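You operate a simulated robot arm through the tools that you are given. There is no shell and no other tool. Be economical: measure what you need, move in short steps, check, and stop when the job is done.

You run a simulated robot arm. Do the job below in one go: nothing can be reset, and whatever is moved stays where it is left.

Task
Share out the tins on the table. At the end: the yellow tin from the table is on the brown coaster; the green tea packet stands on top of the white paper cup; the grey tin from the table is on the orange round coaster; the clear glass from the table stands where the green tea packet stood; whatever was shut is shut again. Leave all else as you found it, and nothing knocked over. Set down upright: tin.

The check looks at the end state, three seconds after you hand in, the way a careful person would. Anything else that was tipped, shoved, dropped, spilled or broken makes it a failure.

Robot
A 6-joint arm with a two-finger parallel gripper, fixed in place. Base frame: the origin is at the foot of the arm, x ahead of it, y to its left, z up; the work surface is at about z = 750. Readings come in mm, rad, newtons and seconds.
With the tool pointing down near the work surface it reaches from about 260 to 680 mm from the base axis. Its first joint turns from -1.152 to 1.152 rad. Payload 2.9 kg.
Tool frame: the origin (TCP) lies between the finger pads and is the grasp point; the fingertips stand 30 mm ahead of it; z points along the fingers, y is the line along which they close. The gripper opens to 110 mm. The fingers are 20 mm wide and 10 mm thick; the gripper's body (48 by 112 mm) begins 55 mm behind the TCP.
Orientation is that of the tool frame in the base frame, as a unit quaternion [w, x, y, z]. With the fingers straight down and closing along the base's y, the tool's x points along the base's -x, its y along +y and its z along -z.

Tools
- The arm moves only by the tool jog_arm. Its argument "commands" is a list of rows, each a list of 3 entries, a list of its own where there are three numbers: the turn, a rotation vector about the base's x, y, z in units of 4 degrees (1.0 is 4 degrees), then the shift along the base's x, y, z in units of 30 mm (1.0 is 30 mm), then the finger opening in mm, from 0 to 110. In form: [[[wx, wy, wz], [tx, ty, tz], grip], ...]. A call has 1 to 12 rows; each row shifts and turns the commanded pose from where the row before left it. A call with a number of a shift or a turn outside -1 to 1 is refused whole. A row lasts 0.2 s, in which the tool goes at most 50 mm and 0.15 rad; a call with a longer step from one row to the next is refused whole, and so is a gripper value outside its range. Where a pose cannot be reached the arm comes as near as it can. A force on the tool above 40 N (or 10 N above the force at the start of the call, whichever is more), or a blocked arm, ends the call early, and 0.2 s more pass. The fingers move at their own pace (about 108 mm/s each) and stop on an object; they squeeze with about 29 N. The grip force told is the motor's: it shows also when the fingers shut on nothing. Time passes only in rows, and 0.2 s behind the last, so rows that do not move let the fingers close. It gives the time, the measured TCP pose, the force on the tool (base axes), the opening and the grip force at its end, in the units of the frame above (readings bear some noise), with the torque about the TCP (base axes, N m) and any sound that the robot's microphone picked up.
- Cameras (640 x 400 px; columns grow to the right, rows downward): "scene" is fixed at [92.2, 458, 1371.5]; the picture's right is [-0.51, -0.86, 0.00], its down [-0.58, 0.35, -0.74] and it looks along [0.63, -0.38, -0.68] (base axes); focal length 313 px, centre (320, 200). "wrist" rides on the gripper at [72, 17, -103] in the tool frame; the picture's right is [-0.23, 0.97, 0.00], its down [-0.76, -0.18, -0.62] and it looks along [-0.61, -0.14, 0.78] (tool axes); focal length 222 px, centre (320, 200). There is no depth. A picture from a camera that has moved, and an enlarged one, comes with that camera's place and axes in the base frame and with its lens.
- get_image(camera): a new picture of that camera. It takes no simulated time.
- inspect(camera, box): a new picture of the part [left, top, right, bottom] of that camera's present view, enlarged. It takes no simulated time.
- close_job(): hands the job in; it is judged then, once.

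Work in short steps. Places have to be worked out from the pictures, the camera data and where the tool is seen: move nearer, look again, correct. Check each grasp and each placing, and mend what went wrong. You have 120 turns and 84 pictures in all, those below and enlarged ones among them. Open the gripper and draw the arm clear of the work before you hand the job in, unless the task says otherwise; then end with one line.

The tools are called by a JSON object that holds its "api" and its "payload". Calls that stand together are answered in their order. jog_arm: Moves the arm, as the interface text tells. Its arguments: {"type":"object","properties":{"commands":{"type":"array","items":{"type":"array"}}},"required":["commands"]} The other tools are called the same way: get_image (camera) takes a picture; inspect (camera, box) takes an enlarged picture of a part of a camera's view; close_job () hands the job in.

At the start:

```text
time: 0.0
position: [348.8, 138.7, 1140.7]
orientation: [0.0, 0.0, 1.0, 0.001]
ft_force: [0.4, -0.3, 0.3]
ft_torque: [0.01, 0.02, -0.02]
finger_gap: 109.9
finger_force: 0.1
```

scene: 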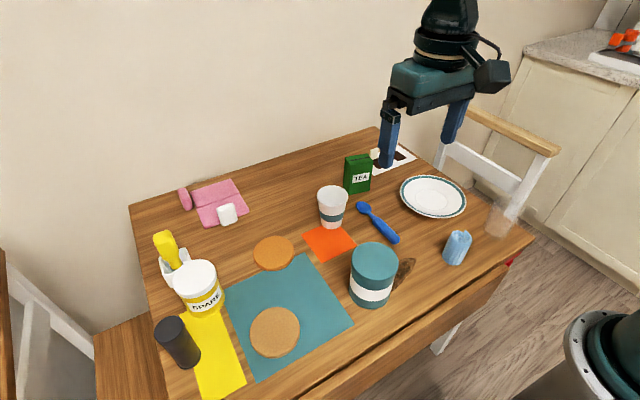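
wrist: 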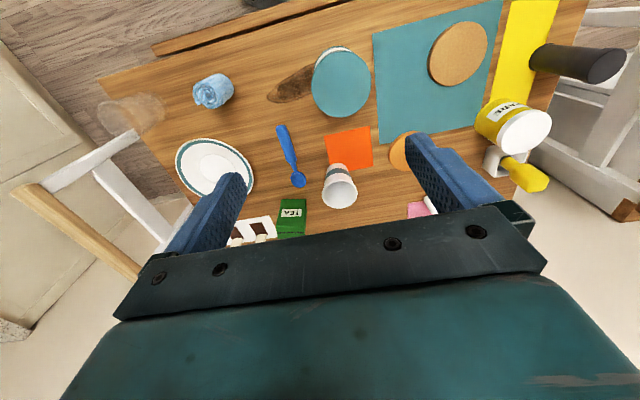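

I'll first look at the scene enlarged to identify objects.

{"api": "inspect", "payload": {"camera": "scene", "box": [130, 210, 290, 310]}}

{"api": "inspect", "payload": {"camera": "scene", "box": [130, 300, 290, 400]}}

{"api": "inspect", "payload": {"camera": "scene", "box": [300, 140, 540, 290]}}

{"api": "inspect", "payload": {"camera": "scene", "box": [300, 200, 460, 300]}}

```text
4.00 times, centred on (210, 260) of scene
camera zoom: at [92.2, 458.0, 1371.5], right [-0.51, -0.86, 0.0], down [-0.58, 0.35, -0.74], along [0.63, -0.38, -0.68], focal length 1252 px, centre (760, -40)
```

zoom: 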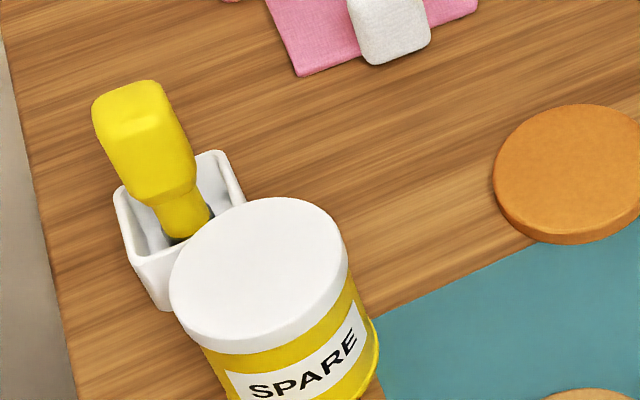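

```text
4.00 times, centred on (210, 350) of scene
camera zoom: at [92.2, 458.0, 1371.5], right [-0.51, -0.86, 0.0], down [-0.58, 0.35, -0.74], along [0.63, -0.38, -0.68], focal length 1252 px, centre (760, -400)
```

zoom: 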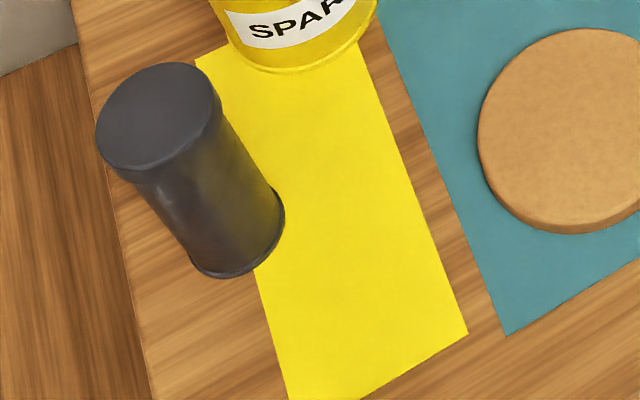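

```text
2.67 times, centred on (420, 215) of scene
camera zoom: at [92.2, 458.0, 1371.5], right [-0.51, -0.86, 0.0], down [-0.58, 0.35, -0.74], along [0.63, -0.38, -0.68], focal length 835 px, centre (53, 160)
```

zoom: 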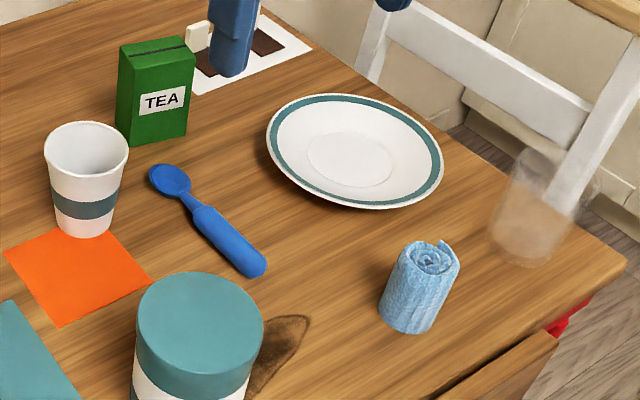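

```text
4.00 times, centred on (380, 250) of scene
camera zoom: at [92.2, 458.0, 1371.5], right [-0.51, -0.86, 0.0], down [-0.58, 0.35, -0.74], along [0.63, -0.38, -0.68], focal length 1252 px, centre (80, 0)
```

zoom: 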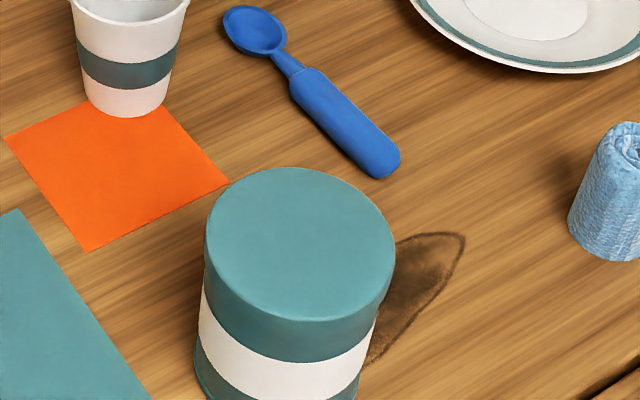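

Targets from the scene view: tea packet about (650,-10), cup (567,138), glass (324,-216), orange coaster (556,311), brown coaster (375,391), yellow tin (515,490), grey tin (413,550). I'll start with the packet and move nearer for a closer look.

{"api": "jog_arm", "payload": {"commands": [[[0, 0, 0], [0.95, -0.77, -0.78], 110], [[0, 0, 0], [0.95, -0.77, -0.78], 110], [[0, 0, 0], [0.95, -0.77, -0.78], 110], [[0, 0, 0], [0.95, -0.77, -0.78], 110], [[0, 0, 0], [0.95, -0.77, -0.78], 110], [[0, 0, 0], [0.95, -0.77, -0.78], 110]]}}

{"api": "get_image", "payload": {"camera": "wrist"}}

{"api": "get_image", "payload": {"camera": "scene"}}

```text
time: 1.4
position: [518.7, 0.0, 999.8]
orientation: [0.0, 0.0, 1.0, 0.001]
ft_force: [-0.1, 0.7, -0.1]
ft_torque: [0.02, 0.02, -0.01]
finger_gap: 109.9
finger_force: 0.2
```

```text
77 pictures are left
camera wrist: at [447.3, 17.1, 1102.9], right [0.23, 0.97, 0.0], down [0.76, -0.18, 0.62], along [0.61, -0.14, -0.78], focal length 222 px, centre (320, 200)
```

wrist: 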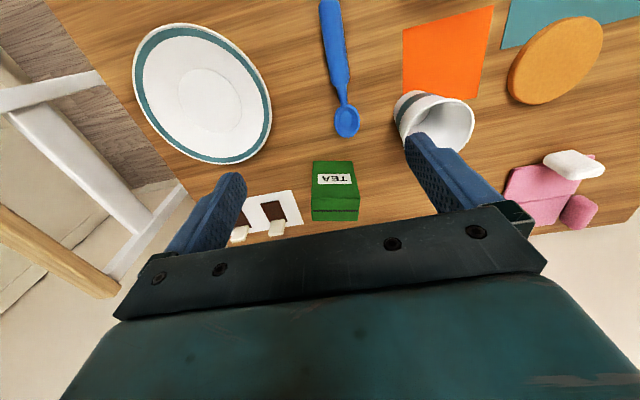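

```text
76 pictures are left
```

scene: 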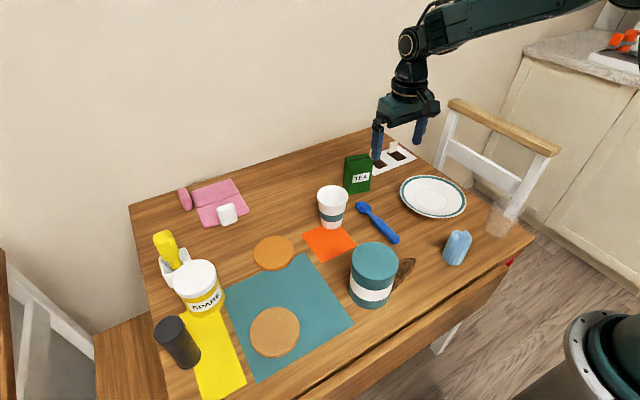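

Packet and cup are both visible; I enlarge them to measure.

{"api": "inspect", "payload": {"camera": "wrist", "box": [220, 140, 380, 240]}}

{"api": "inspect", "payload": {"camera": "wrist", "box": [360, 70, 520, 170]}}

```text
4.00 times, centred on (300, 190) of wrist
camera zoom: at [447.3, 17.1, 1102.9], right [0.23, 0.97, 0.0], down [0.76, -0.18, 0.62], along [0.61, -0.14, -0.78], focal length 888 px, centre (400, 240)
```

zoom: 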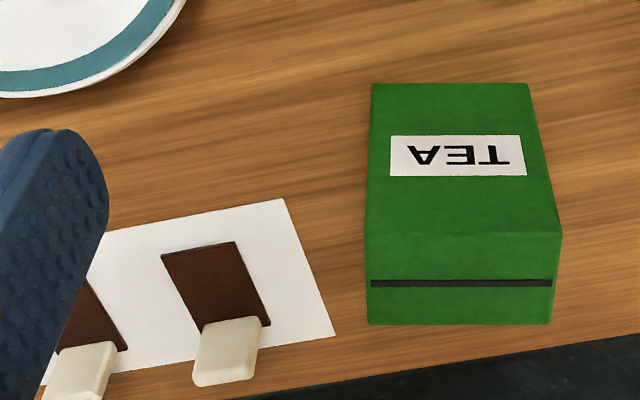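

```text
4.00 times, centred on (440, 120) of wrist
camera zoom: at [447.3, 17.1, 1102.9], right [0.23, 0.97, 0.0], down [0.76, -0.18, 0.62], along [0.61, -0.14, -0.78], focal length 888 px, centre (-160, 520)
```

zoom: 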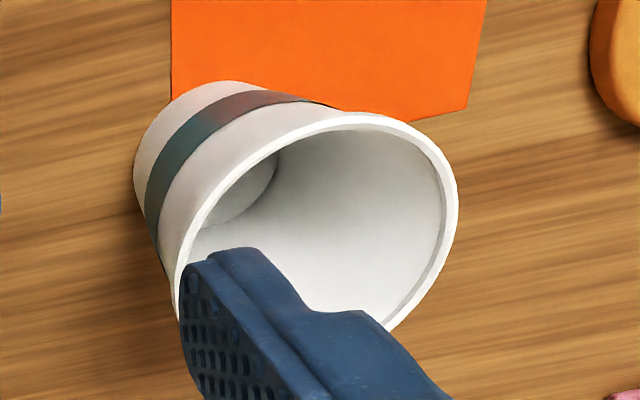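

Packet measures about 70×45×107, centre (663,-9), yaw ≈ -13.5°. The cup rim (~80 mm) needs an accurate centre, so I move to a clear view of the cup.

{"api": "jog_arm", "payload": {"commands": [[[0, 0, 0], [-0.46, 0.87, 0], 110], [[0, 0, 0], [-0.46, 0.87, 0], 110], [[0, 0, 0], [-0.46, 0.87, 0], 110], [[0, 0, 0], [-0.46, 0.87, 0], 110], [[0, 0, 0], [-0.46, 0.87, 0], 110]]}}

{"api": "inspect", "payload": {"camera": "wrist", "box": [240, 100, 400, 200]}}

{"api": "inspect", "payload": {"camera": "scene", "box": [284, 170, 380, 230]}}

{"api": "get_image", "payload": {"camera": "wrist"}}

```text
time: 2.6
position: [449.8, 130.1, 999.9]
orientation: [0.0, 0.0, 1.0, 0.0]
ft_force: [-0.2, -0.2, 0.9]
ft_torque: [0.03, 0.0, 0.03]
finger_gap: 109.8
finger_force: 0.1
```

```text
4.00 times, centred on (320, 150) of wrist
camera zoom: at [377.8, 146.8, 1102.9], right [0.23, 0.97, 0.0], down [0.76, -0.18, 0.62], along [0.61, -0.14, -0.78], focal length 888 px, centre (320, 400)
```

zoom: 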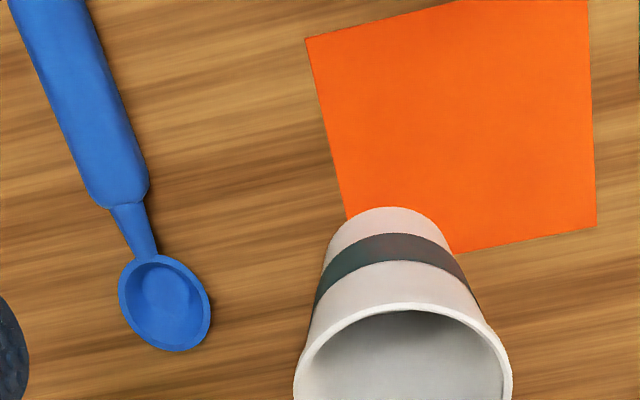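

```text
6.67 times, centred on (332, 200) of scene
camera zoom: at [92.3, 458.0, 1371.5], right [-0.51, -0.86, 0.0], down [-0.58, 0.35, -0.74], along [0.63, -0.38, -0.68], focal length 2087 px, centre (240, 200)
```

zoom: 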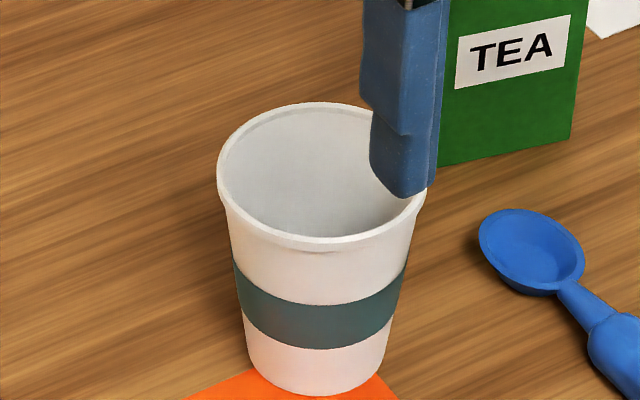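

```text
71 pictures are left
camera wrist: at [377.8, 146.8, 1102.9], right [0.23, 0.97, 0.0], down [0.76, -0.18, 0.62], along [0.61, -0.14, -0.78], focal length 222 px, centre (320, 200)
```

wrist: 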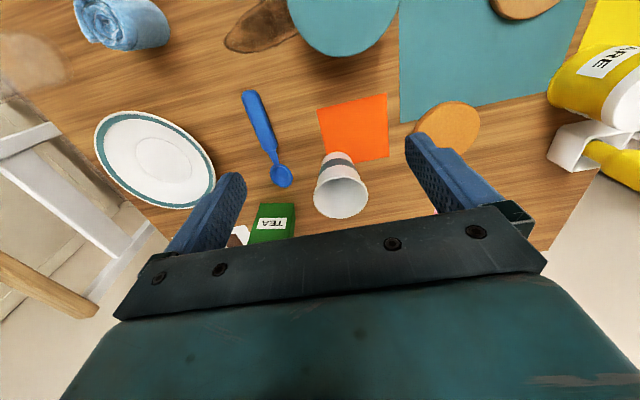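

Refined triangulation puts the cup rim centre at (579,131,844) with diameter ~79, and the packet at (662,-10) with yaw -13°. Moving above the packet and turning to match it.

{"api": "jog_arm", "payload": {"commands": [[[0, 0, -0.4125], [0.885, -0.584, 0], 110], [[0, 0, -0.4125], [0.885, -0.584, 0], 110], [[0, 0, -0.4125], [0.885, -0.584, 0], 110], [[0, 0, -0.4125], [0.885, -0.584, 0], 110], [[0, 0, -0.4125], [0.885, -0.584, 0], 110], [[0, 0, -0.4125], [0.885, -0.584, 0], 110], [[0, 0, -0.4125], [0.885, -0.584, 0], 110], [[0, 0, -0.4125], [0.885, -0.584, 0], 110], [[0, 0, 0], [0, 0, -1], 110], [[0, 0, 0], [0, 0, -1], 110]]}}

{"api": "inspect", "payload": {"camera": "scene", "box": [304, 100, 464, 200]}}

{"api": "get_image", "payload": {"camera": "wrist"}}

```text
time: 4.8
position: [664.0, -9.8, 939.5]
orientation: [-0.001, 0.115, 0.993, 0.0]
ft_force: [0.1, 0.1, -0.3]
ft_torque: [0.02, -0.01, 0.03]
finger_gap: 110.2
finger_force: 0.1
```

```text
4.00 times, centred on (384, 150) of scene
camera zoom: at [92.3, 458.0, 1371.5], right [-0.51, -0.86, 0.0], down [-0.58, 0.35, -0.74], along [0.63, -0.38, -0.68], focal length 1252 px, centre (64, 400)
```

zoom: 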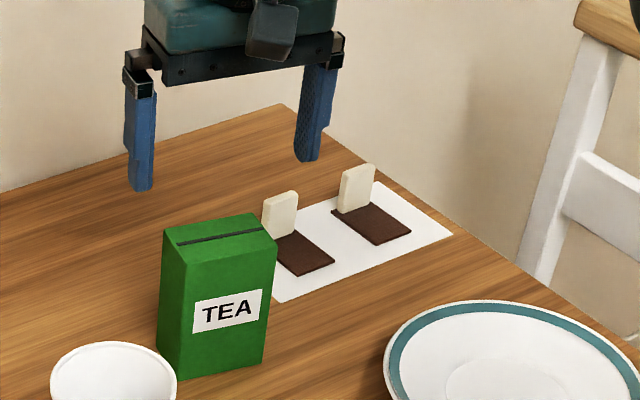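

```text
69 pictures are left
camera wrist: at [597.3, 23.7, 1043.1], right [0.44, 0.9, 0.0], down [0.7, -0.35, 0.62], along [0.56, -0.28, -0.78], focal length 222 px, centre (320, 200)
```

wrist: 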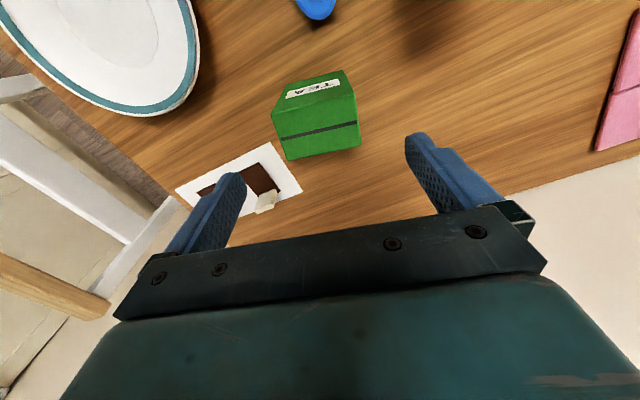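

Alignment looks right, with fingers on either side of the packet's width. Descending to TCP z≈825.

{"api": "jog_arm", "payload": {"commands": [[[0, 0, 0], [-0.02, 0, -0.76], 110], [[0, 0, 0], [-0.02, 0, -0.76], 110], [[0, 0, 0], [-0.01, 0, -0.76], 110], [[0, 0, 0], [0, 0, -0.76], 110], [[0, 0, 0], [0, 0, -0.76], 110]]}}

{"api": "inspect", "payload": {"camera": "scene", "box": [304, 120, 432, 200]}}

{"api": "get_image", "payload": {"camera": "wrist"}}

```text
time: 6.0
position: [662.2, -7.1, 825.0]
orientation: [0.001, 0.115, 0.993, 0.0]
ft_force: [-0.7, -0.2, -0.3]
ft_torque: [0.01, 0.02, 0.01]
finger_gap: 109.9
finger_force: 0.0
```

```text
5.00 times, centred on (368, 160) of scene
camera zoom: at [92.3, 458.0, 1371.5], right [-0.51, -0.86, 0.0], down [-0.58, 0.35, -0.74], along [0.63, -0.38, -0.68], focal length 1565 px, centre (80, 400)
```

zoom: 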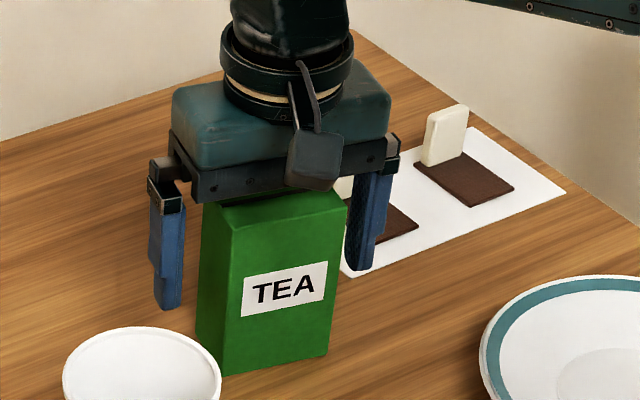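

```text
67 pictures are left
camera wrist: at [595.5, 24.6, 928.1], right [0.44, 0.9, 0.0], down [0.7, -0.35, 0.62], along [0.56, -0.28, -0.78], focal length 222 px, centre (320, 200)
```

wrist: 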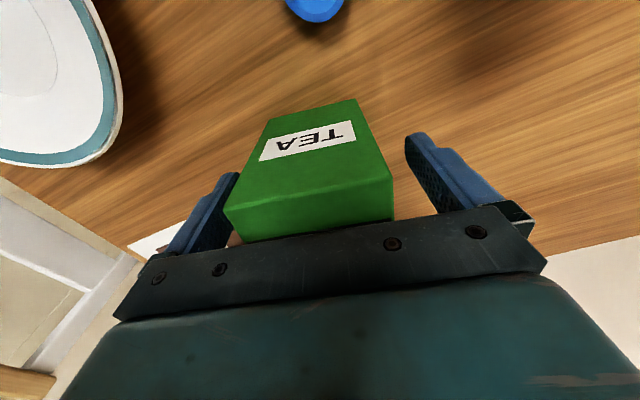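

Packet sits between the fingers and parallel to them. I nudge 3 mm toward -y and close gradually.

{"api": "jog_arm", "payload": {"commands": [[[0, 0, 0], [0, -0.1, 0], 110], [[0, 0, 0], [0, 0, 0], 90], [[0, 0, 0], [0, 0, 0], 80], [[0, 0, 0], [0, 0, 0], 74], [[0, 0, 0], [0, 0, 0], 66], [[0, 0, 0], [0, 0, 0], 60], [[0, 0, 0], [0, 0, 0], 60]]}}

{"api": "get_image", "payload": {"camera": "wrist"}}

```text
time: 7.6
position: [661.4, -11.6, 826.6]
orientation: [-0.001, 0.116, 0.993, 0.0]
ft_force: [-0.1, -0.5, 0.8]
ft_torque: [-0.07, -0.07, 0.03]
finger_gap: 69.8
finger_force: 29.3
```

```text
66 pictures are left
camera wrist: at [595.4, 21.0, 928.5], right [0.44, 0.9, 0.0], down [0.7, -0.35, 0.62], along [0.56, -0.28, -0.78], focal length 222 px, centre (320, 200)
```

wrist: 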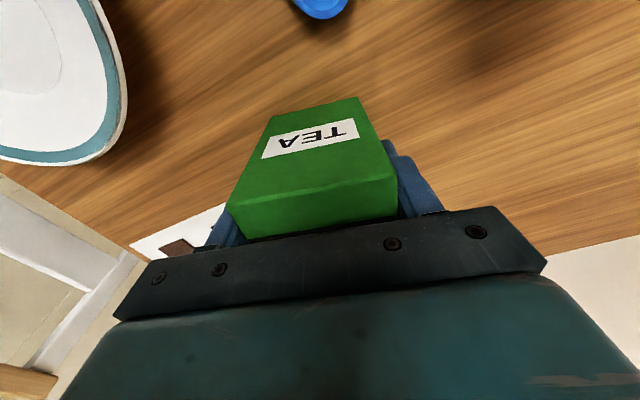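

Grasp is firm at 69.8 mm. Lifting straight up, then carrying over the cup.

{"api": "jog_arm", "payload": {"commands": [[[0, 0, 0], [0, 0, 0.5], 60], [[0, 0, 0], [0, 0, 1], 60], [[0, 0, 0], [0, 0, 1], 60], [[0, 0, 0], [0, 0, 1], 60], [[0, 0, 0], [0, 0, 1], 60], [[0, 0, 0], [0, 0, 0.5], 60], [[0, 0, 0], [-0.55, 0.95, 0], 60], [[0, 0, 0], [-0.55, 0.95, 0], 60], [[0, 0, 0], [-0.55, 0.95, 0], 60], [[0, 0, 0], [-0.55, 0.95, 0], 60], [[0, 0, 0], [-0.547, 0.94, 0], 60], [[0, 0, 0], [0, 0, 0], 60]]}}

{"api": "inspect", "payload": {"camera": "scene", "box": [256, 130, 384, 210]}}

{"api": "get_image", "payload": {"camera": "wrist"}}

```text
time: 10.2
position: [579.6, 129.9, 975.2]
orientation: [0.0, 0.115, 0.993, 0.001]
ft_force: [1.0, 0.4, -2.7]
ft_torque: [0.0, -0.03, 0.03]
finger_gap: 69.7
finger_force: 29.7
```

```text
5.00 times, centred on (320, 170) of scene
camera zoom: at [92.2, 458.0, 1371.5], right [-0.51, -0.86, 0.0], down [-0.58, 0.35, -0.74], along [0.63, -0.38, -0.68], focal length 1565 px, centre (320, 350)
```

zoom: 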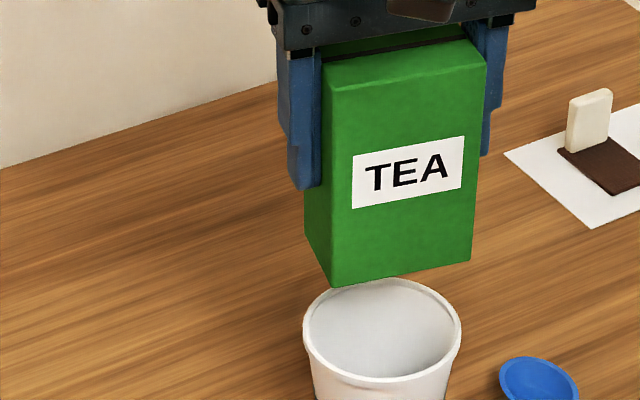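

```text
64 pictures are left
camera wrist: at [514.0, 162.9, 1079.1], right [0.44, 0.9, 0.0], down [0.7, -0.35, 0.62], along [0.56, -0.28, -0.78], focal length 222 px, centre (320, 200)
```

wrist: 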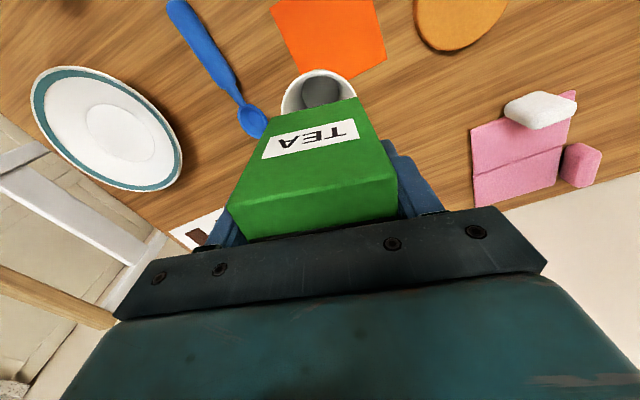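

Carrying well; packet bottom is about 55 mm above the rim. I lower 42 mm and check alignment.

{"api": "jog_arm", "payload": {"commands": [[[0, 0, 0], [0, 0.02, -0.7], 60], [[0, 0, 0], [0, 0, -0.7], 60], [[0, 0, 0], [0, 0, 0], 60]]}}

{"api": "inspect", "payload": {"camera": "scene", "box": [284, 165, 380, 225]}}

{"api": "inspect", "payload": {"camera": "wrist", "box": [240, 60, 400, 160]}}

```text
time: 11.0
position: [580.3, 129.7, 932.9]
orientation: [0.001, 0.115, 0.993, 0.0]
ft_force: [-0.3, -0.5, -1.0]
ft_torque: [0.0, 0.01, -0.01]
finger_gap: 69.7
finger_force: 29.6
```

```text
6.67 times, centred on (332, 195) of scene
camera zoom: at [92.3, 458.0, 1371.5], right [-0.51, -0.86, 0.0], down [-0.58, 0.35, -0.74], along [0.63, -0.38, -0.68], focal length 2087 px, centre (240, 233)
```

zoom: 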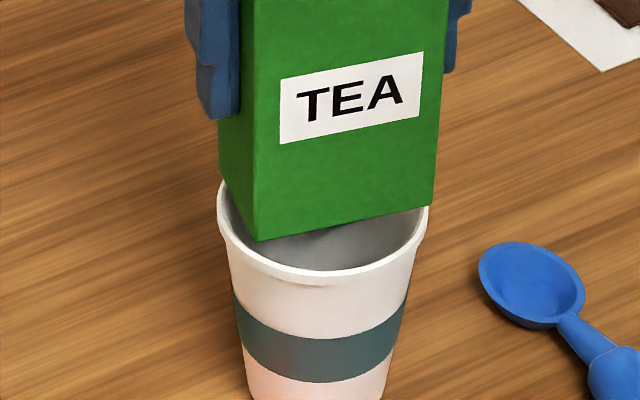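

```text
4.00 times, centred on (320, 110) of wrist
camera zoom: at [513.8, 163.6, 1036.3], right [0.44, 0.9, 0.0], down [0.7, -0.35, 0.62], along [0.56, -0.28, -0.78], focal length 888 px, centre (320, 560)
```

zoom: 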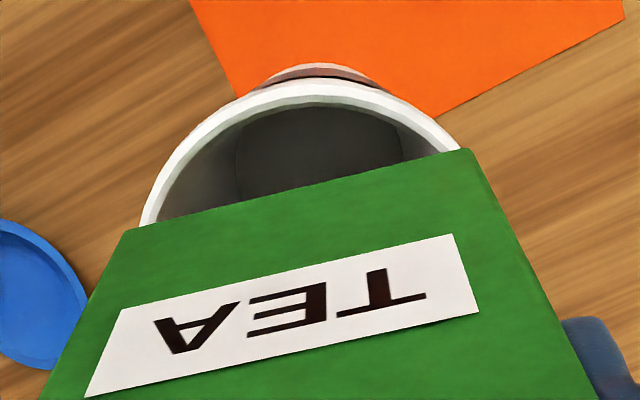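

Scene corners put the packet centre at (578.5,130.7), matching the rim centre (579,130.6). Lowering gently the last ~13 mm.

{"api": "jog_arm", "payload": {"commands": [[[0, 0, 0], [0, 0, -0.15], 60], [[0, 0, 0], [0, 0, -0.1], 60], [[0, 0, 0], [0, 0, -0.05], 60], [[0, 0, 0], [0, 0, 0], 60]]}}

{"api": "inspect", "payload": {"camera": "scene", "box": [284, 165, 380, 225]}}

```text
time: 12.0
position: [579.0, 131.6, 924.7]
orientation: [0.0, 0.115, 0.993, 0.0]
ft_force: [0.6, -0.1, -0.5]
ft_torque: [0.04, 0.02, -0.03]
finger_gap: 69.6
finger_force: 29.4
```

```text
6.67 times, centred on (332, 195) of scene
camera zoom: at [92.3, 458.0, 1371.5], right [-0.51, -0.86, 0.0], down [-0.58, 0.35, -0.74], along [0.63, -0.38, -0.68], focal length 2087 px, centre (240, 233)
```

zoom: 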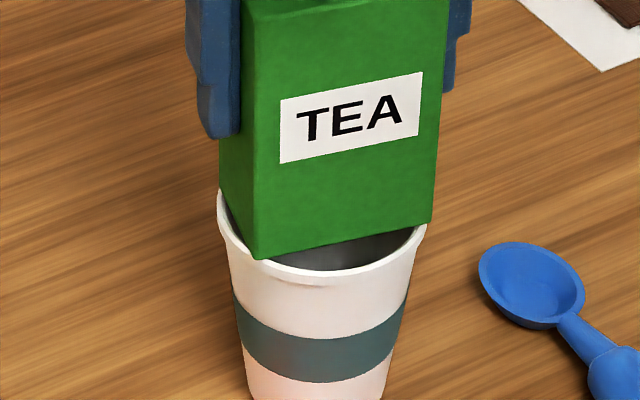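

Still no contact, about 4–5 mm to go. Continuing in 1.5 mm rows.

{"api": "jog_arm", "payload": {"commands": [[[0, 0, 0], [0, 0, -0.05], 60], [[0, 0, 0], [0, 0, -0.05], 60], [[0, 0, 0], [0, 0, -0.04], 60], [[0, 0, 0], [0, 0, 0], 60]]}}

{"api": "inspect", "payload": {"camera": "scene", "box": [284, 165, 380, 225]}}

```text
time: 13.0
position: [580.5, 129.7, 923.2]
orientation: [0.002, 0.115, 0.993, 0.0]
ft_force: [-2.2, -1.3, 24.3]
ft_torque: [-0.25, 0.55, -0.02]
finger_gap: 69.8
finger_force: 29.4
```

```text
6.67 times, centred on (332, 195) of scene
camera zoom: at [91.7, 457.9, 1371.6], right [-0.51, -0.86, 0.0], down [-0.58, 0.35, -0.74], along [0.63, -0.38, -0.68], focal length 2087 px, centre (240, 233)
```

zoom: 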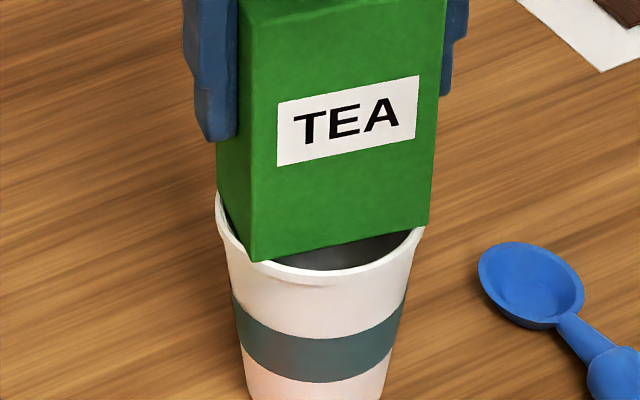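

Contact made (24 N). Before releasing I relieve the force slightly and verify centring from the wrist camera.

{"api": "jog_arm", "payload": {"commands": [[[0, 0, 0], [0, 0, 0.06], 60], [[0, 0, 0], [0, 0, 0], 60]]}}

{"api": "inspect", "payload": {"camera": "wrist", "box": [240, 60, 400, 160]}}

{"api": "inspect", "payload": {"camera": "scene", "box": [308, 180, 356, 210]}}

```text
time: 13.6
position: [580.3, 132.1, 923.3]
orientation: [0.0, 0.115, 0.993, 0.001]
ft_force: [2.3, -0.8, 16.2]
ft_torque: [-0.03, -0.34, -0.01]
finger_gap: 69.9
finger_force: 29.0
```

```text
4.00 times, centred on (320, 110) of wrist
camera zoom: at [513.6, 164.0, 1025.8], right [0.44, 0.9, 0.0], down [0.7, -0.35, 0.62], along [0.56, -0.28, -0.78], focal length 888 px, centre (320, 560)
```

zoom: 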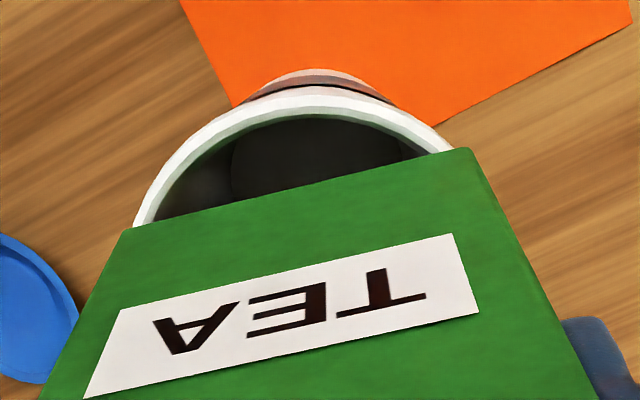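

```text
13.33 times, centred on (332, 195) of scene
camera zoom: at [92.0, 457.9, 1371.5], right [-0.51, -0.86, 0.0], down [-0.58, 0.35, -0.74], along [0.63, -0.38, -0.68], focal length 4173 px, centre (160, 267)
```

zoom: 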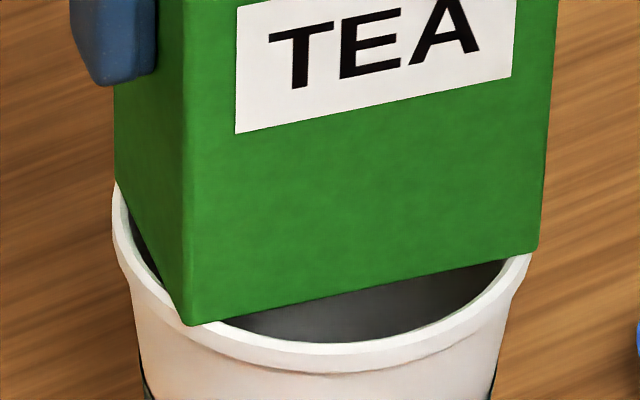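

Wrist fit shows packet centre within ~1 mm of the rim centre. Relieve a touch more and release slowly.

{"api": "jog_arm", "payload": {"commands": [[[0, 0, 0], [0, 0, 0.03], 60], [[0, 0, 0], [0, 0, 0], 68], [[0, 0, 0], [0, 0, 0], 72], [[0, 0, 0], [0, 0, 0], 78], [[0, 0, 0], [0, 0, 0], 90], [[0, 0, 0], [0, 0, 0], 100]]}}

{"api": "inspect", "payload": {"camera": "scene", "box": [256, 130, 384, 210]}}

{"api": "get_image", "payload": {"camera": "wrist"}}

```text
time: 15.0
position: [579.9, 130.8, 923.5]
orientation: [0.0, 0.114, 0.993, -0.001]
ft_force: [0.1, 0.8, 0.1]
ft_torque: [0.0, -0.02, 0.01]
finger_gap: 100.0
finger_force: 0.2
```

```text
5.00 times, centred on (320, 170) of scene
camera zoom: at [92.2, 458.0, 1371.5], right [-0.51, -0.86, 0.0], down [-0.58, 0.35, -0.74], along [0.63, -0.38, -0.68], focal length 1565 px, centre (320, 350)
```

zoom: 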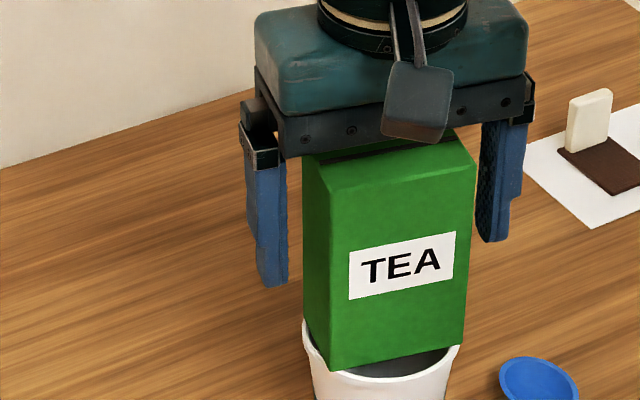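

```text
56 pictures are left
camera wrist: at [513.4, 164.2, 1026.7], right [0.44, 0.9, 0.0], down [0.7, -0.35, 0.62], along [0.56, -0.28, -0.78], focal length 222 px, centre (320, 200)
```

wrist: 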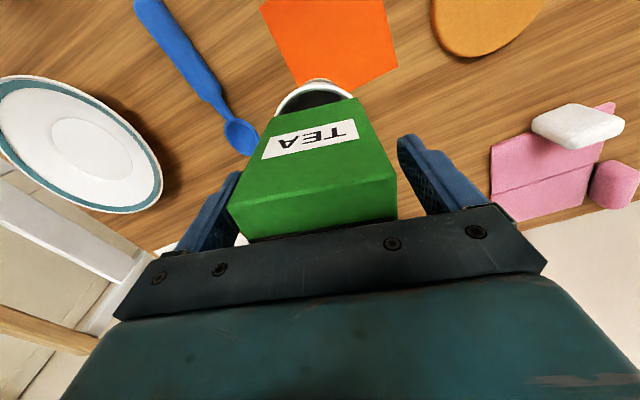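

The packet stands stably on the cup. I rise clear, then go toward the clear glass.

{"api": "jog_arm", "payload": {"commands": [[[0, 0, 0], [0, 0, 0.6], 100], [[0, 0, 0], [0, 0, 1], 110], [[0, 0, 0], [0, 0, 1], 110], [[0, 0, 0], [0, 0, 1], 110], [[0, 0, 0], [0, 0, 0.9], 110]]}}

{"api": "jog_arm", "payload": {"commands": [[[0, 0, -0.466], [-0.95, -0.936, -0.2], 110], [[0, 0, -0.466], [-0.95, -0.936, -0.2], 110], [[0, 0, -0.466], [-0.95, -0.936, -0.2], 110], [[0, 0, -0.466], [-0.95, -0.936, -0.2], 110], [[0, 0, -0.466], [-0.95, -0.936, -0.2], 110], [[0, 0, -0.466], [-0.95, -0.936, -0.2], 110], [[0, 0, -0.466], [-0.95, -0.936, -0.2], 110], [[0, 0, -0.466], [-0.95, -0.936, -0.2], 110], [[0, 0, -0.466], [-0.95, -0.936, -0.2], 110], [[0, 0, -0.466], [-0.95, -0.936, -0.2], 110], [[0, 0, -0.466], [-0.95, -0.936, -0.2], 110]]}}

{"api": "get_image", "payload": {"camera": "wrist"}}

{"api": "get_image", "payload": {"camera": "scene"}}

```text
time: 16.2
position: [580.7, 129.6, 1060.3]
orientation: [0.0, 0.115, 0.993, 0.0]
ft_force: [-0.9, 0.2, -0.1]
ft_torque: [0.02, 0.0, -0.02]
finger_gap: 110.3
finger_force: 0.2
```

```text
time: 18.6
position: [264.9, -177.1, 992.8]
orientation: [0.0, 0.289, 0.957, -0.001]
ft_force: [0.1, 0.1, 0.8]
ft_torque: [0.01, -0.01, 0.01]
finger_gap: 109.8
finger_force: 0.2
```

```text
55 pictures are left
camera wrist: at [213.9, -123.1, 1095.7], right [0.73, 0.69, 0.0], down [0.54, -0.57, 0.62], along [0.43, -0.45, -0.78], focal length 222 px, centre (320, 200)
```

wrist: 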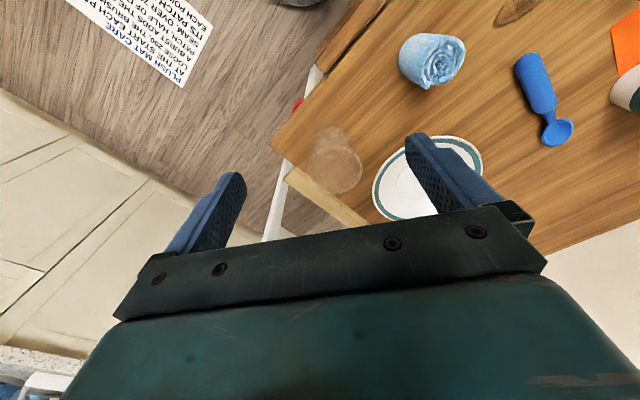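

```text
54 pictures are left
```

scene: 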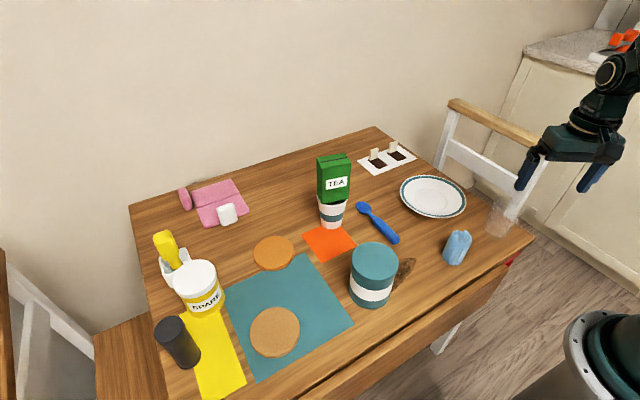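

Glass visible in the wrist view; enlarging to measure.

{"api": "inspect", "payload": {"camera": "wrist", "box": [264, 105, 424, 205]}}

{"api": "inspect", "payload": {"camera": "scene", "box": [448, 180, 544, 240]}}

```text
4.00 times, centred on (344, 155) of wrist
camera zoom: at [213.9, -123.1, 1095.7], right [0.73, 0.69, 0.0], down [0.54, -0.57, 0.62], along [0.43, -0.45, -0.78], focal length 888 px, centre (224, 380)
```

zoom: 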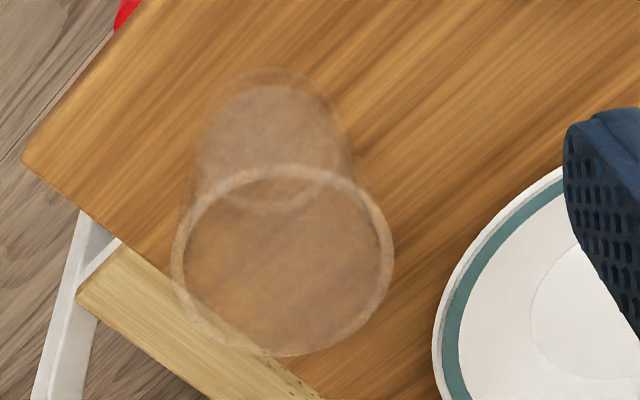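

```text
6.67 times, centred on (496, 210) of scene
camera zoom: at [92.2, 458.0, 1371.5], right [-0.51, -0.86, 0.0], down [-0.58, 0.35, -0.74], along [0.63, -0.38, -0.68], focal length 2087 px, centre (-853, 133)
```

zoom: 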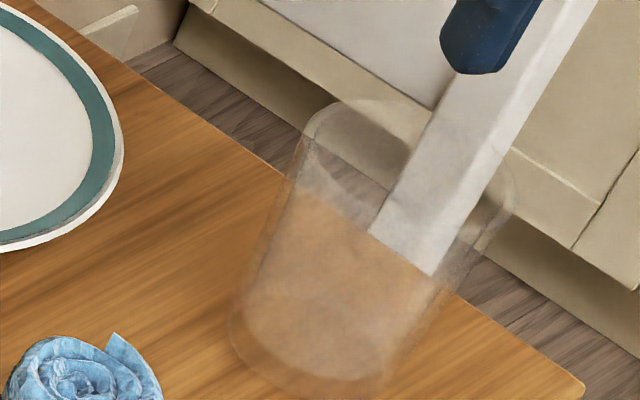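

Glass: base centre (331,-220), ~96 mm high, rim Ø72, base Ø60. I move above it and stop just above rim level to check.

{"api": "jog_arm", "payload": {"commands": [[[0, 0, 0], [0.735, -0.477, 0], 110], [[0, 0, 0], [0.735, -0.477, 0], 110], [[0, 0, 0], [0.735, -0.477, 0], 110], [[0, 0, 0], [0, 0, -0.9], 110], [[0, 0, 0], [0, 0, -0.9], 110], [[0, 0, 0], [0, 0, -0.9], 110], [[0, 0, 0], [0, 0, -0.6], 110], [[0, 0, 0], [0, 0, 0], 110]]}}

{"api": "inspect", "payload": {"camera": "scene", "box": [416, 140, 576, 240]}}

{"api": "get_image", "payload": {"camera": "wrist"}}

```text
time: 20.4
position: [333.3, -220.6, 892.2]
orientation: [0.001, 0.29, 0.957, 0.0]
ft_force: [0.0, -0.4, 0.8]
ft_torque: [-0.02, 0.0, -0.03]
finger_gap: 109.9
finger_force: 0.0
```

```text
4.00 times, centred on (496, 190) of scene
camera zoom: at [92.3, 458.0, 1371.5], right [-0.51, -0.86, 0.0], down [-0.58, 0.35, -0.74], along [0.63, -0.38, -0.68], focal length 1252 px, centre (-384, 240)
```

zoom: 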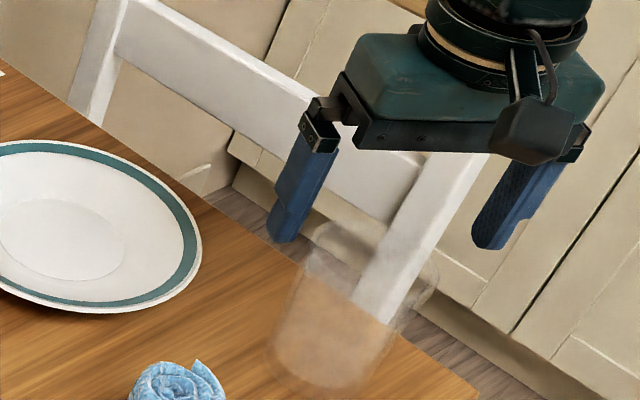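

```text
50 pictures are left
camera wrist: at [282.0, -166.4, 995.5], right [0.73, 0.68, 0.0], down [0.54, -0.57, 0.62], along [0.43, -0.45, -0.78], focal length 222 px, centre (320, 200)
```

wrist: 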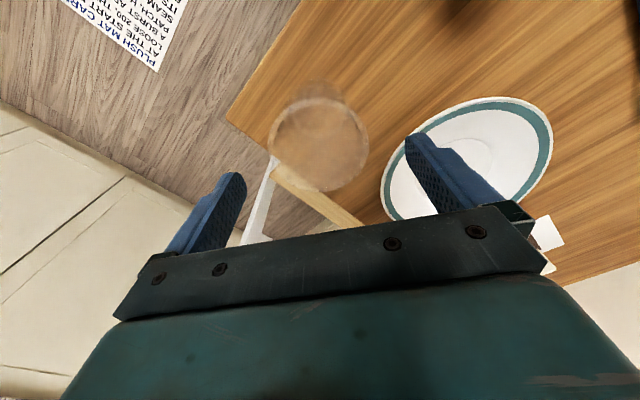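

Glass centre re-measured at (332,-221), directly beneath the TCP. Descending to z≈805.

{"api": "jog_arm", "payload": {"commands": [[[0, 0, 0], [-0.03, 0, -0.75], 110], [[0, 0, 0], [0, 0, -0.75], 110], [[0, 0, 0], [0, 0, -0.75], 110], [[0, 0, 0], [0, 0, -0.65], 110], [[0, 0, 0], [0, 0, 0], 95], [[0, 0, 0], [0, 0, 0], 85], [[0, 0, 0], [0, 0, 0], 77], [[0, 0, 0], [0, 0, 0], 70], [[0, 0, 0], [0, 0, 0], 60], [[0, 0, 0], [0, 0, 0], 55]]}}

{"api": "get_image", "payload": {"camera": "wrist"}}

{"api": "inspect", "payload": {"camera": "scene", "box": [416, 160, 576, 260]}}

```text
time: 22.6
position: [330.7, -220.9, 807.1]
orientation: [0.0, 0.29, 0.957, 0.0]
ft_force: [-0.2, -0.3, -0.1]
ft_torque: [-0.1, -0.03, -0.05]
finger_gap: 68.2
finger_force: 29.1
```

```text
49 pictures are left
camera wrist: at [280.7, -166.1, 909.8], right [0.73, 0.68, 0.0], down [0.54, -0.57, 0.62], along [0.43, -0.45, -0.78], focal length 222 px, centre (320, 200)
```

wrist: 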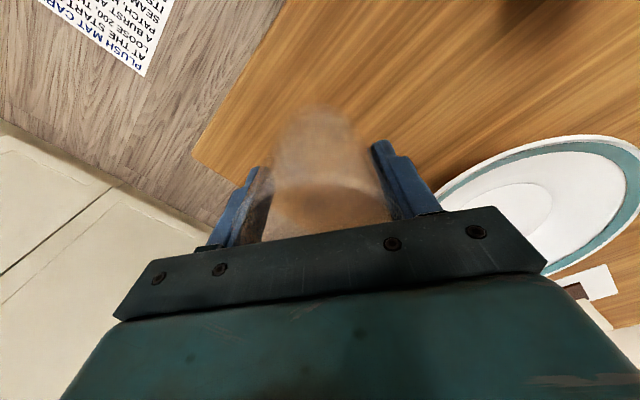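

```text
4.00 times, centred on (496, 210) of scene
camera zoom: at [92.2, 458.0, 1371.5], right [-0.51, -0.86, 0.0], down [-0.58, 0.35, -0.74], along [0.63, -0.38, -0.68], focal length 1252 px, centre (-384, 160)
```

zoom: 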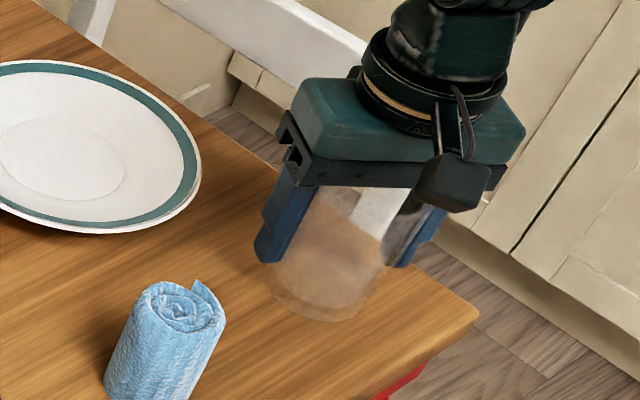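

Glass gripped at 68 mm. Lifting 120 mm, then carrying to the packet's old place (662,-10).

{"api": "jog_arm", "payload": {"commands": [[[0, 0, 0], [0, 0, 0.4], 55], [[0, 0, 0], [0, 0, 0.8], 55], [[0, 0, 0], [0, 0, 1], 55], [[0, 0, 0], [0, 0, 1], 55], [[0, 0, 0], [0, 0, 0.8], 55], [[0, 0, 0], [0, 0, 0], 55]]}}

{"api": "jog_arm", "payload": {"commands": [[[0, 0, 0.425], [0.92, 0.586, 0], 55], [[0, 0, 0.425], [0.92, 0.586, 0], 55], [[0, 0, 0.425], [0.92, 0.586, 0], 55], [[0, 0, 0.425], [0.92, 0.586, 0], 55], [[0, 0, 0.425], [0.92, 0.586, 0], 55], [[0, 0, 0.425], [0.92, 0.586, 0], 55], [[0, 0, 0.425], [0.92, 0.586, 0], 55], [[0, 0, 0.425], [0.92, 0.586, 0], 55], [[0, 0, 0.425], [0.92, 0.586, 0], 55], [[0, 0, 0.425], [0.92, 0.586, 0], 55], [[0, 0, 0.425], [0.92, 0.586, 0], 55], [[0, 0, 0.425], [0.92, 0.586, 0], 55]]}}

{"api": "inspect", "payload": {"camera": "scene", "box": [288, 110, 448, 210]}}

```text
time: 24.0
position: [331.9, -221.2, 926.9]
orientation: [0.001, 0.289, 0.957, 0.0]
ft_force: [-1.4, 0.0, -2.5]
ft_torque: [0.02, 0.01, -0.01]
finger_gap: 68.0
finger_force: 28.8
```

```text
time: 26.6
position: [661.2, -9.0, 926.4]
orientation: [-0.001, 0.115, 0.993, 0.0]
ft_force: [-0.8, -0.2, -2.6]
ft_torque: [0.04, -0.01, 0.02]
finger_gap: 68.1
finger_force: 28.3
```

```text
4.00 times, centred on (368, 160) of scene
camera zoom: at [92.3, 458.0, 1371.5], right [-0.51, -0.86, 0.0], down [-0.58, 0.35, -0.74], along [0.63, -0.38, -0.68], focal length 1252 px, centre (128, 360)
```

zoom: 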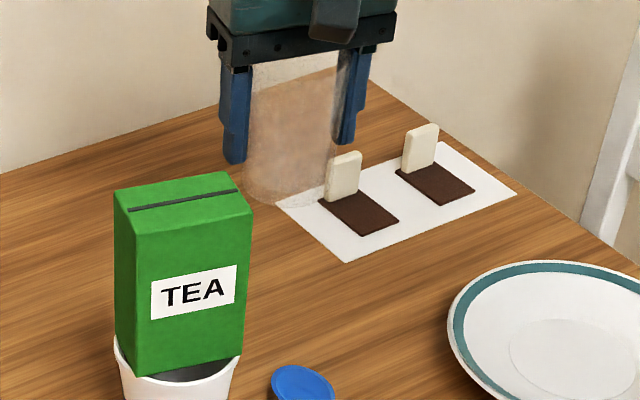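

Over the spot with the glass held upright. Lowering to just above the table.

{"api": "jog_arm", "payload": {"commands": [[[0, 0, 0], [0, 0, -0.8], 55], [[0, 0, 0], [0, 0, -0.9], 55], [[0, 0, 0], [0, 0, -0.9], 55], [[0, 0, 0], [0, 0, -0.7], 55], [[0, 0, 0], [0.02, -0.03, -0.4], 55], [[0, 0, 0], [0, 0, -0.1], 55], [[0, 0, 0], [0, 0, 0], 55]]}}

```text
time: 28.2
position: [662.1, -8.9, 812.2]
orientation: [0.001, 0.116, 0.993, 0.001]
ft_force: [1.0, 0.1, -1.6]
ft_torque: [-0.03, 0.0, -0.01]
finger_gap: 67.7
finger_force: 29.3
```

Still free at z=812; lowering the last ~5 mm gently.

{"api": "jog_arm", "payload": {"commands": [[[0, 0, 0], [0, 0, -0.06], 55], [[0, 0, 0], [0, 0, -0.06], 55], [[0, 0, 0], [0, 0, -0.04], 55], [[0, 0, 0], [0, 0, 0], 55]]}}

```text
time: 29.2
position: [664.1, -11.6, 807.6]
orientation: [0.0, 0.115, 0.993, 0.0]
ft_force: [0.3, 0.4, -3.0]
ft_torque: [0.02, 0.0, -0.02]
finger_gap: 67.8
finger_force: 28.8
```

{"api": "jog_arm", "payload": {"commands": [[[0, 0, 0], [0, 0, -0.03], 55], [[0, 0, 0], [0, 0, -0.03], 55], [[0, 0, 0], [0, 0, 0], 55]]}}

{"api": "inspect", "payload": {"camera": "scene", "box": [320, 140, 416, 200]}}

```text
time: 30.0
position: [663.5, -10.8, 806.7]
orientation: [0.001, 0.116, 0.993, 0.0]
ft_force: [-1.7, -0.4, 2.6]
ft_torque: [-0.01, 0.07, -0.04]
finger_gap: 67.9
finger_force: 29.2
```

```text
6.67 times, centred on (368, 170) of scene
camera zoom: at [92.2, 458.0, 1371.5], right [-0.51, -0.86, 0.0], down [-0.58, 0.35, -0.74], along [0.63, -0.38, -0.68], focal length 2087 px, centre (0, 400)
```

zoom: 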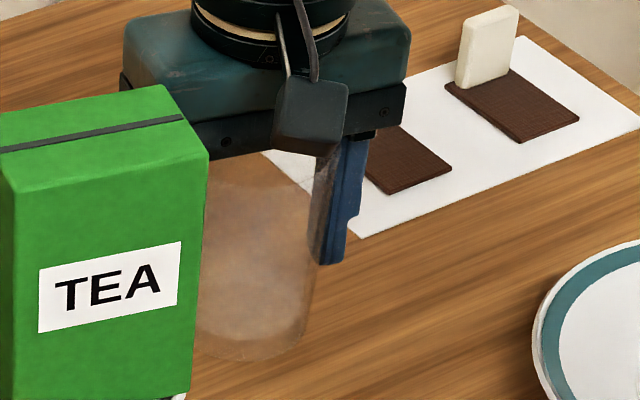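

Contact is felt (+2.6 N vs -2.6 N hanging), so the glass is on the table. Releasing slowly and rising.

{"api": "jog_arm", "payload": {"commands": [[[0, 0, 0], [0, 0, 0], 66], [[0, 0, 0], [0, 0, 0], 72], [[0, 0, 0], [0, 0, 0], 80], [[0, 0, 0], [0, 0, 0], 92], [[0, 0, 0], [0, 0, 0], 104], [[0, 0, 0], [0, 0, 0.5], 108], [[0, 0, 0], [0, 0, 1], 108], [[0, 0, 0], [0, 0, 1], 108], [[0, 0, 0], [0, 0, 1], 108], [[0, 0, 0], [0, 0, 1], 108], [[0, 0, 0], [0, 0, 1], 108], [[0, 0, 0], [0, 0, 1], 108]]}}

{"api": "inspect", "payload": {"camera": "scene", "box": [304, 130, 432, 210]}}

```text
time: 32.6
position: [663.9, -11.5, 1001.4]
orientation: [-0.001, 0.116, 0.993, 0.001]
ft_force: [0.8, 0.0, 0.7]
ft_torque: [-0.03, 0.01, 0.01]
finger_gap: 108.0
finger_force: 0.1
```

```text
5.00 times, centred on (368, 170) of scene
camera zoom: at [92.2, 458.0, 1371.5], right [-0.51, -0.86, 0.0], down [-0.58, 0.35, -0.74], along [0.63, -0.38, -0.68], focal length 1565 px, centre (80, 350)
```

zoom: 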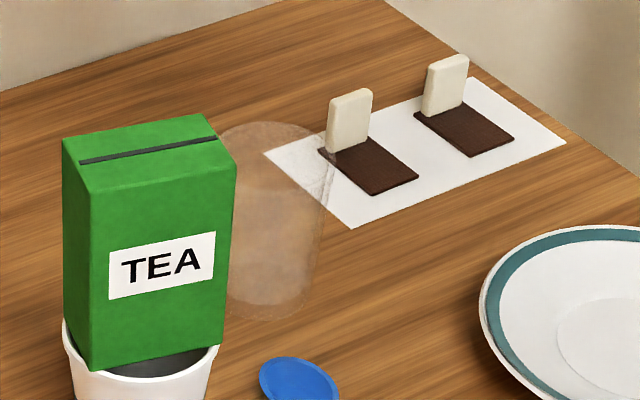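

Glass stands where the packet was. Now going to the tins on the left, high above the packet, turning the tool outward.

{"api": "jog_arm", "payload": {"commands": [[[0, 0, 0], [0, 0, 1], 108], [[0, 0, 0], [0, 0, 1], 108], [[0, 0, 0.947], [-0.576, 0.882, 0], 108], [[0, 0, 0.947], [-0.576, 0.882, 0], 108], [[0, 0, 0.947], [-0.576, 0.882, 0], 108], [[0, 0, 0.947], [-0.576, 0.882, 0], 108], [[0, 0, 0.947], [-0.576, 0.882, 0], 108], [[0, 0, 0.947], [-0.576, 0.882, 0], 108], [[0, 0, 0.947], [-0.576, 0.882, 0], 108], [[0, 0, 0.947], [-0.576, 0.882, 0], 108]]}}

{"api": "jog_arm", "payload": {"commands": [[[0, 0, 0.947], [-0.576, 0.882, 0], 108], [[0, 0, 0.947], [-0.576, 0.882, 0], 108], [[0, 0, 0.947], [-0.576, 0.882, 0], 108], [[0, 0, 0.947], [-0.576, 0.882, 0], 108], [[0, 0, 0.947], [-0.576, 0.882, 0], 108], [[0, 0, 0.947], [-0.576, 0.882, 0], 108], [[0, 0, 0.947], [-0.576, 0.882, 0], 108], [[0, 0, 0], [0, 0, 0], 108]]}}

{"api": "get_image", "payload": {"camera": "wrist"}}

{"api": "get_image", "payload": {"camera": "scene"}}

```text
time: 34.8
position: [513.2, 202.0, 1048.3]
orientation: [0.0, -0.148, 0.989, 0.001]
ft_force: [1.0, -0.1, 0.3]
ft_torque: [-0.04, 0.01, 0.04]
finger_gap: 107.8
finger_force: 0.1
out of reach, approached as far as the arm can: row 1, 2
```

```text
time: 36.6
position: [394.2, 387.3, 1048.0]
orientation: [0.0, -0.372, 0.928, 0.001]
ft_force: [0.0, 0.0, 0.3]
ft_torque: [0.02, 0.01, -0.01]
finger_gap: 107.8
finger_force: 0.1
```

```text
44 pictures are left
camera wrist: at [329.9, 348.8, 1151.1], right [-0.51, 0.86, 0.0], down [0.67, 0.4, 0.62], along [0.54, 0.32, -0.78], focal length 222 px, centre (320, 200)
```

wrist: 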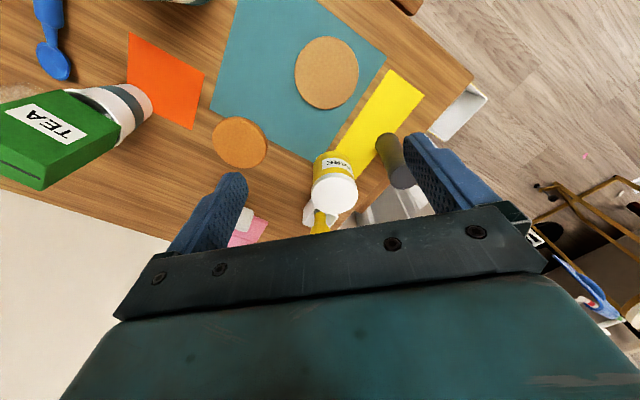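

```text
43 pictures are left
```

scene: 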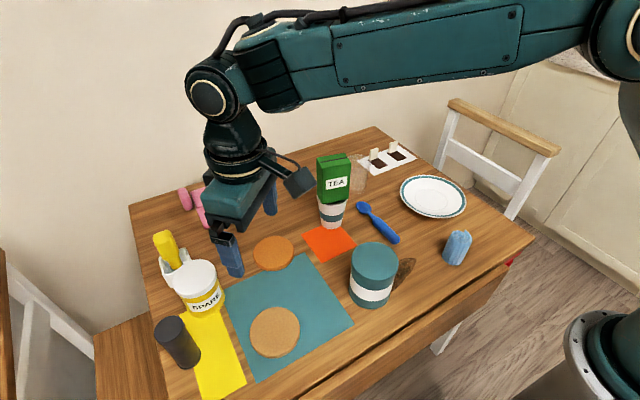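

Enlarging tins and coasters in the wrist view.

{"api": "inspect", "payload": {"camera": "wrist", "box": [280, 120, 440, 220]}}

{"api": "inspect", "payload": {"camera": "wrist", "box": [200, 30, 400, 155]}}

```text
4.00 times, centred on (360, 170) of wrist
camera zoom: at [329.9, 348.8, 1151.1], right [-0.51, 0.86, 0.0], down [0.67, 0.4, 0.62], along [0.54, 0.32, -0.78], focal length 888 px, centre (160, 320)
```

zoom: 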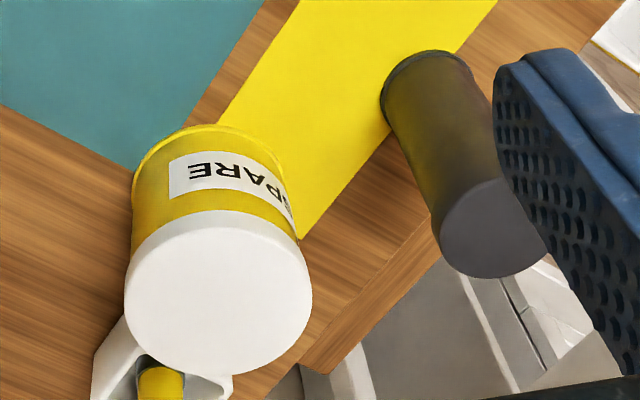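

```text
3.20 times, centred on (300, 92) of wrist
camera zoom: at [329.9, 348.8, 1151.1], right [-0.51, 0.86, 0.0], down [0.67, 0.4, 0.62], along [0.54, 0.32, -0.78], focal length 711 px, centre (384, 544)
```

zoom: 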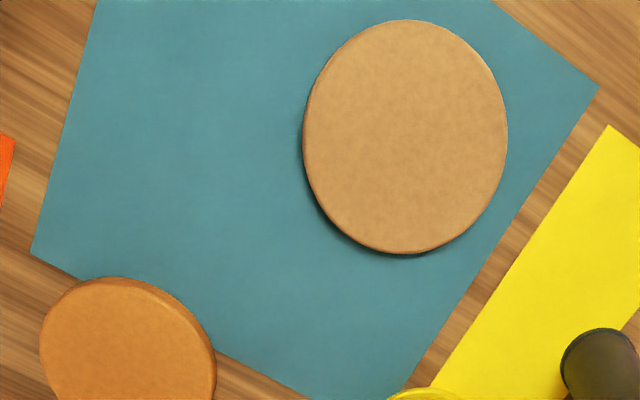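

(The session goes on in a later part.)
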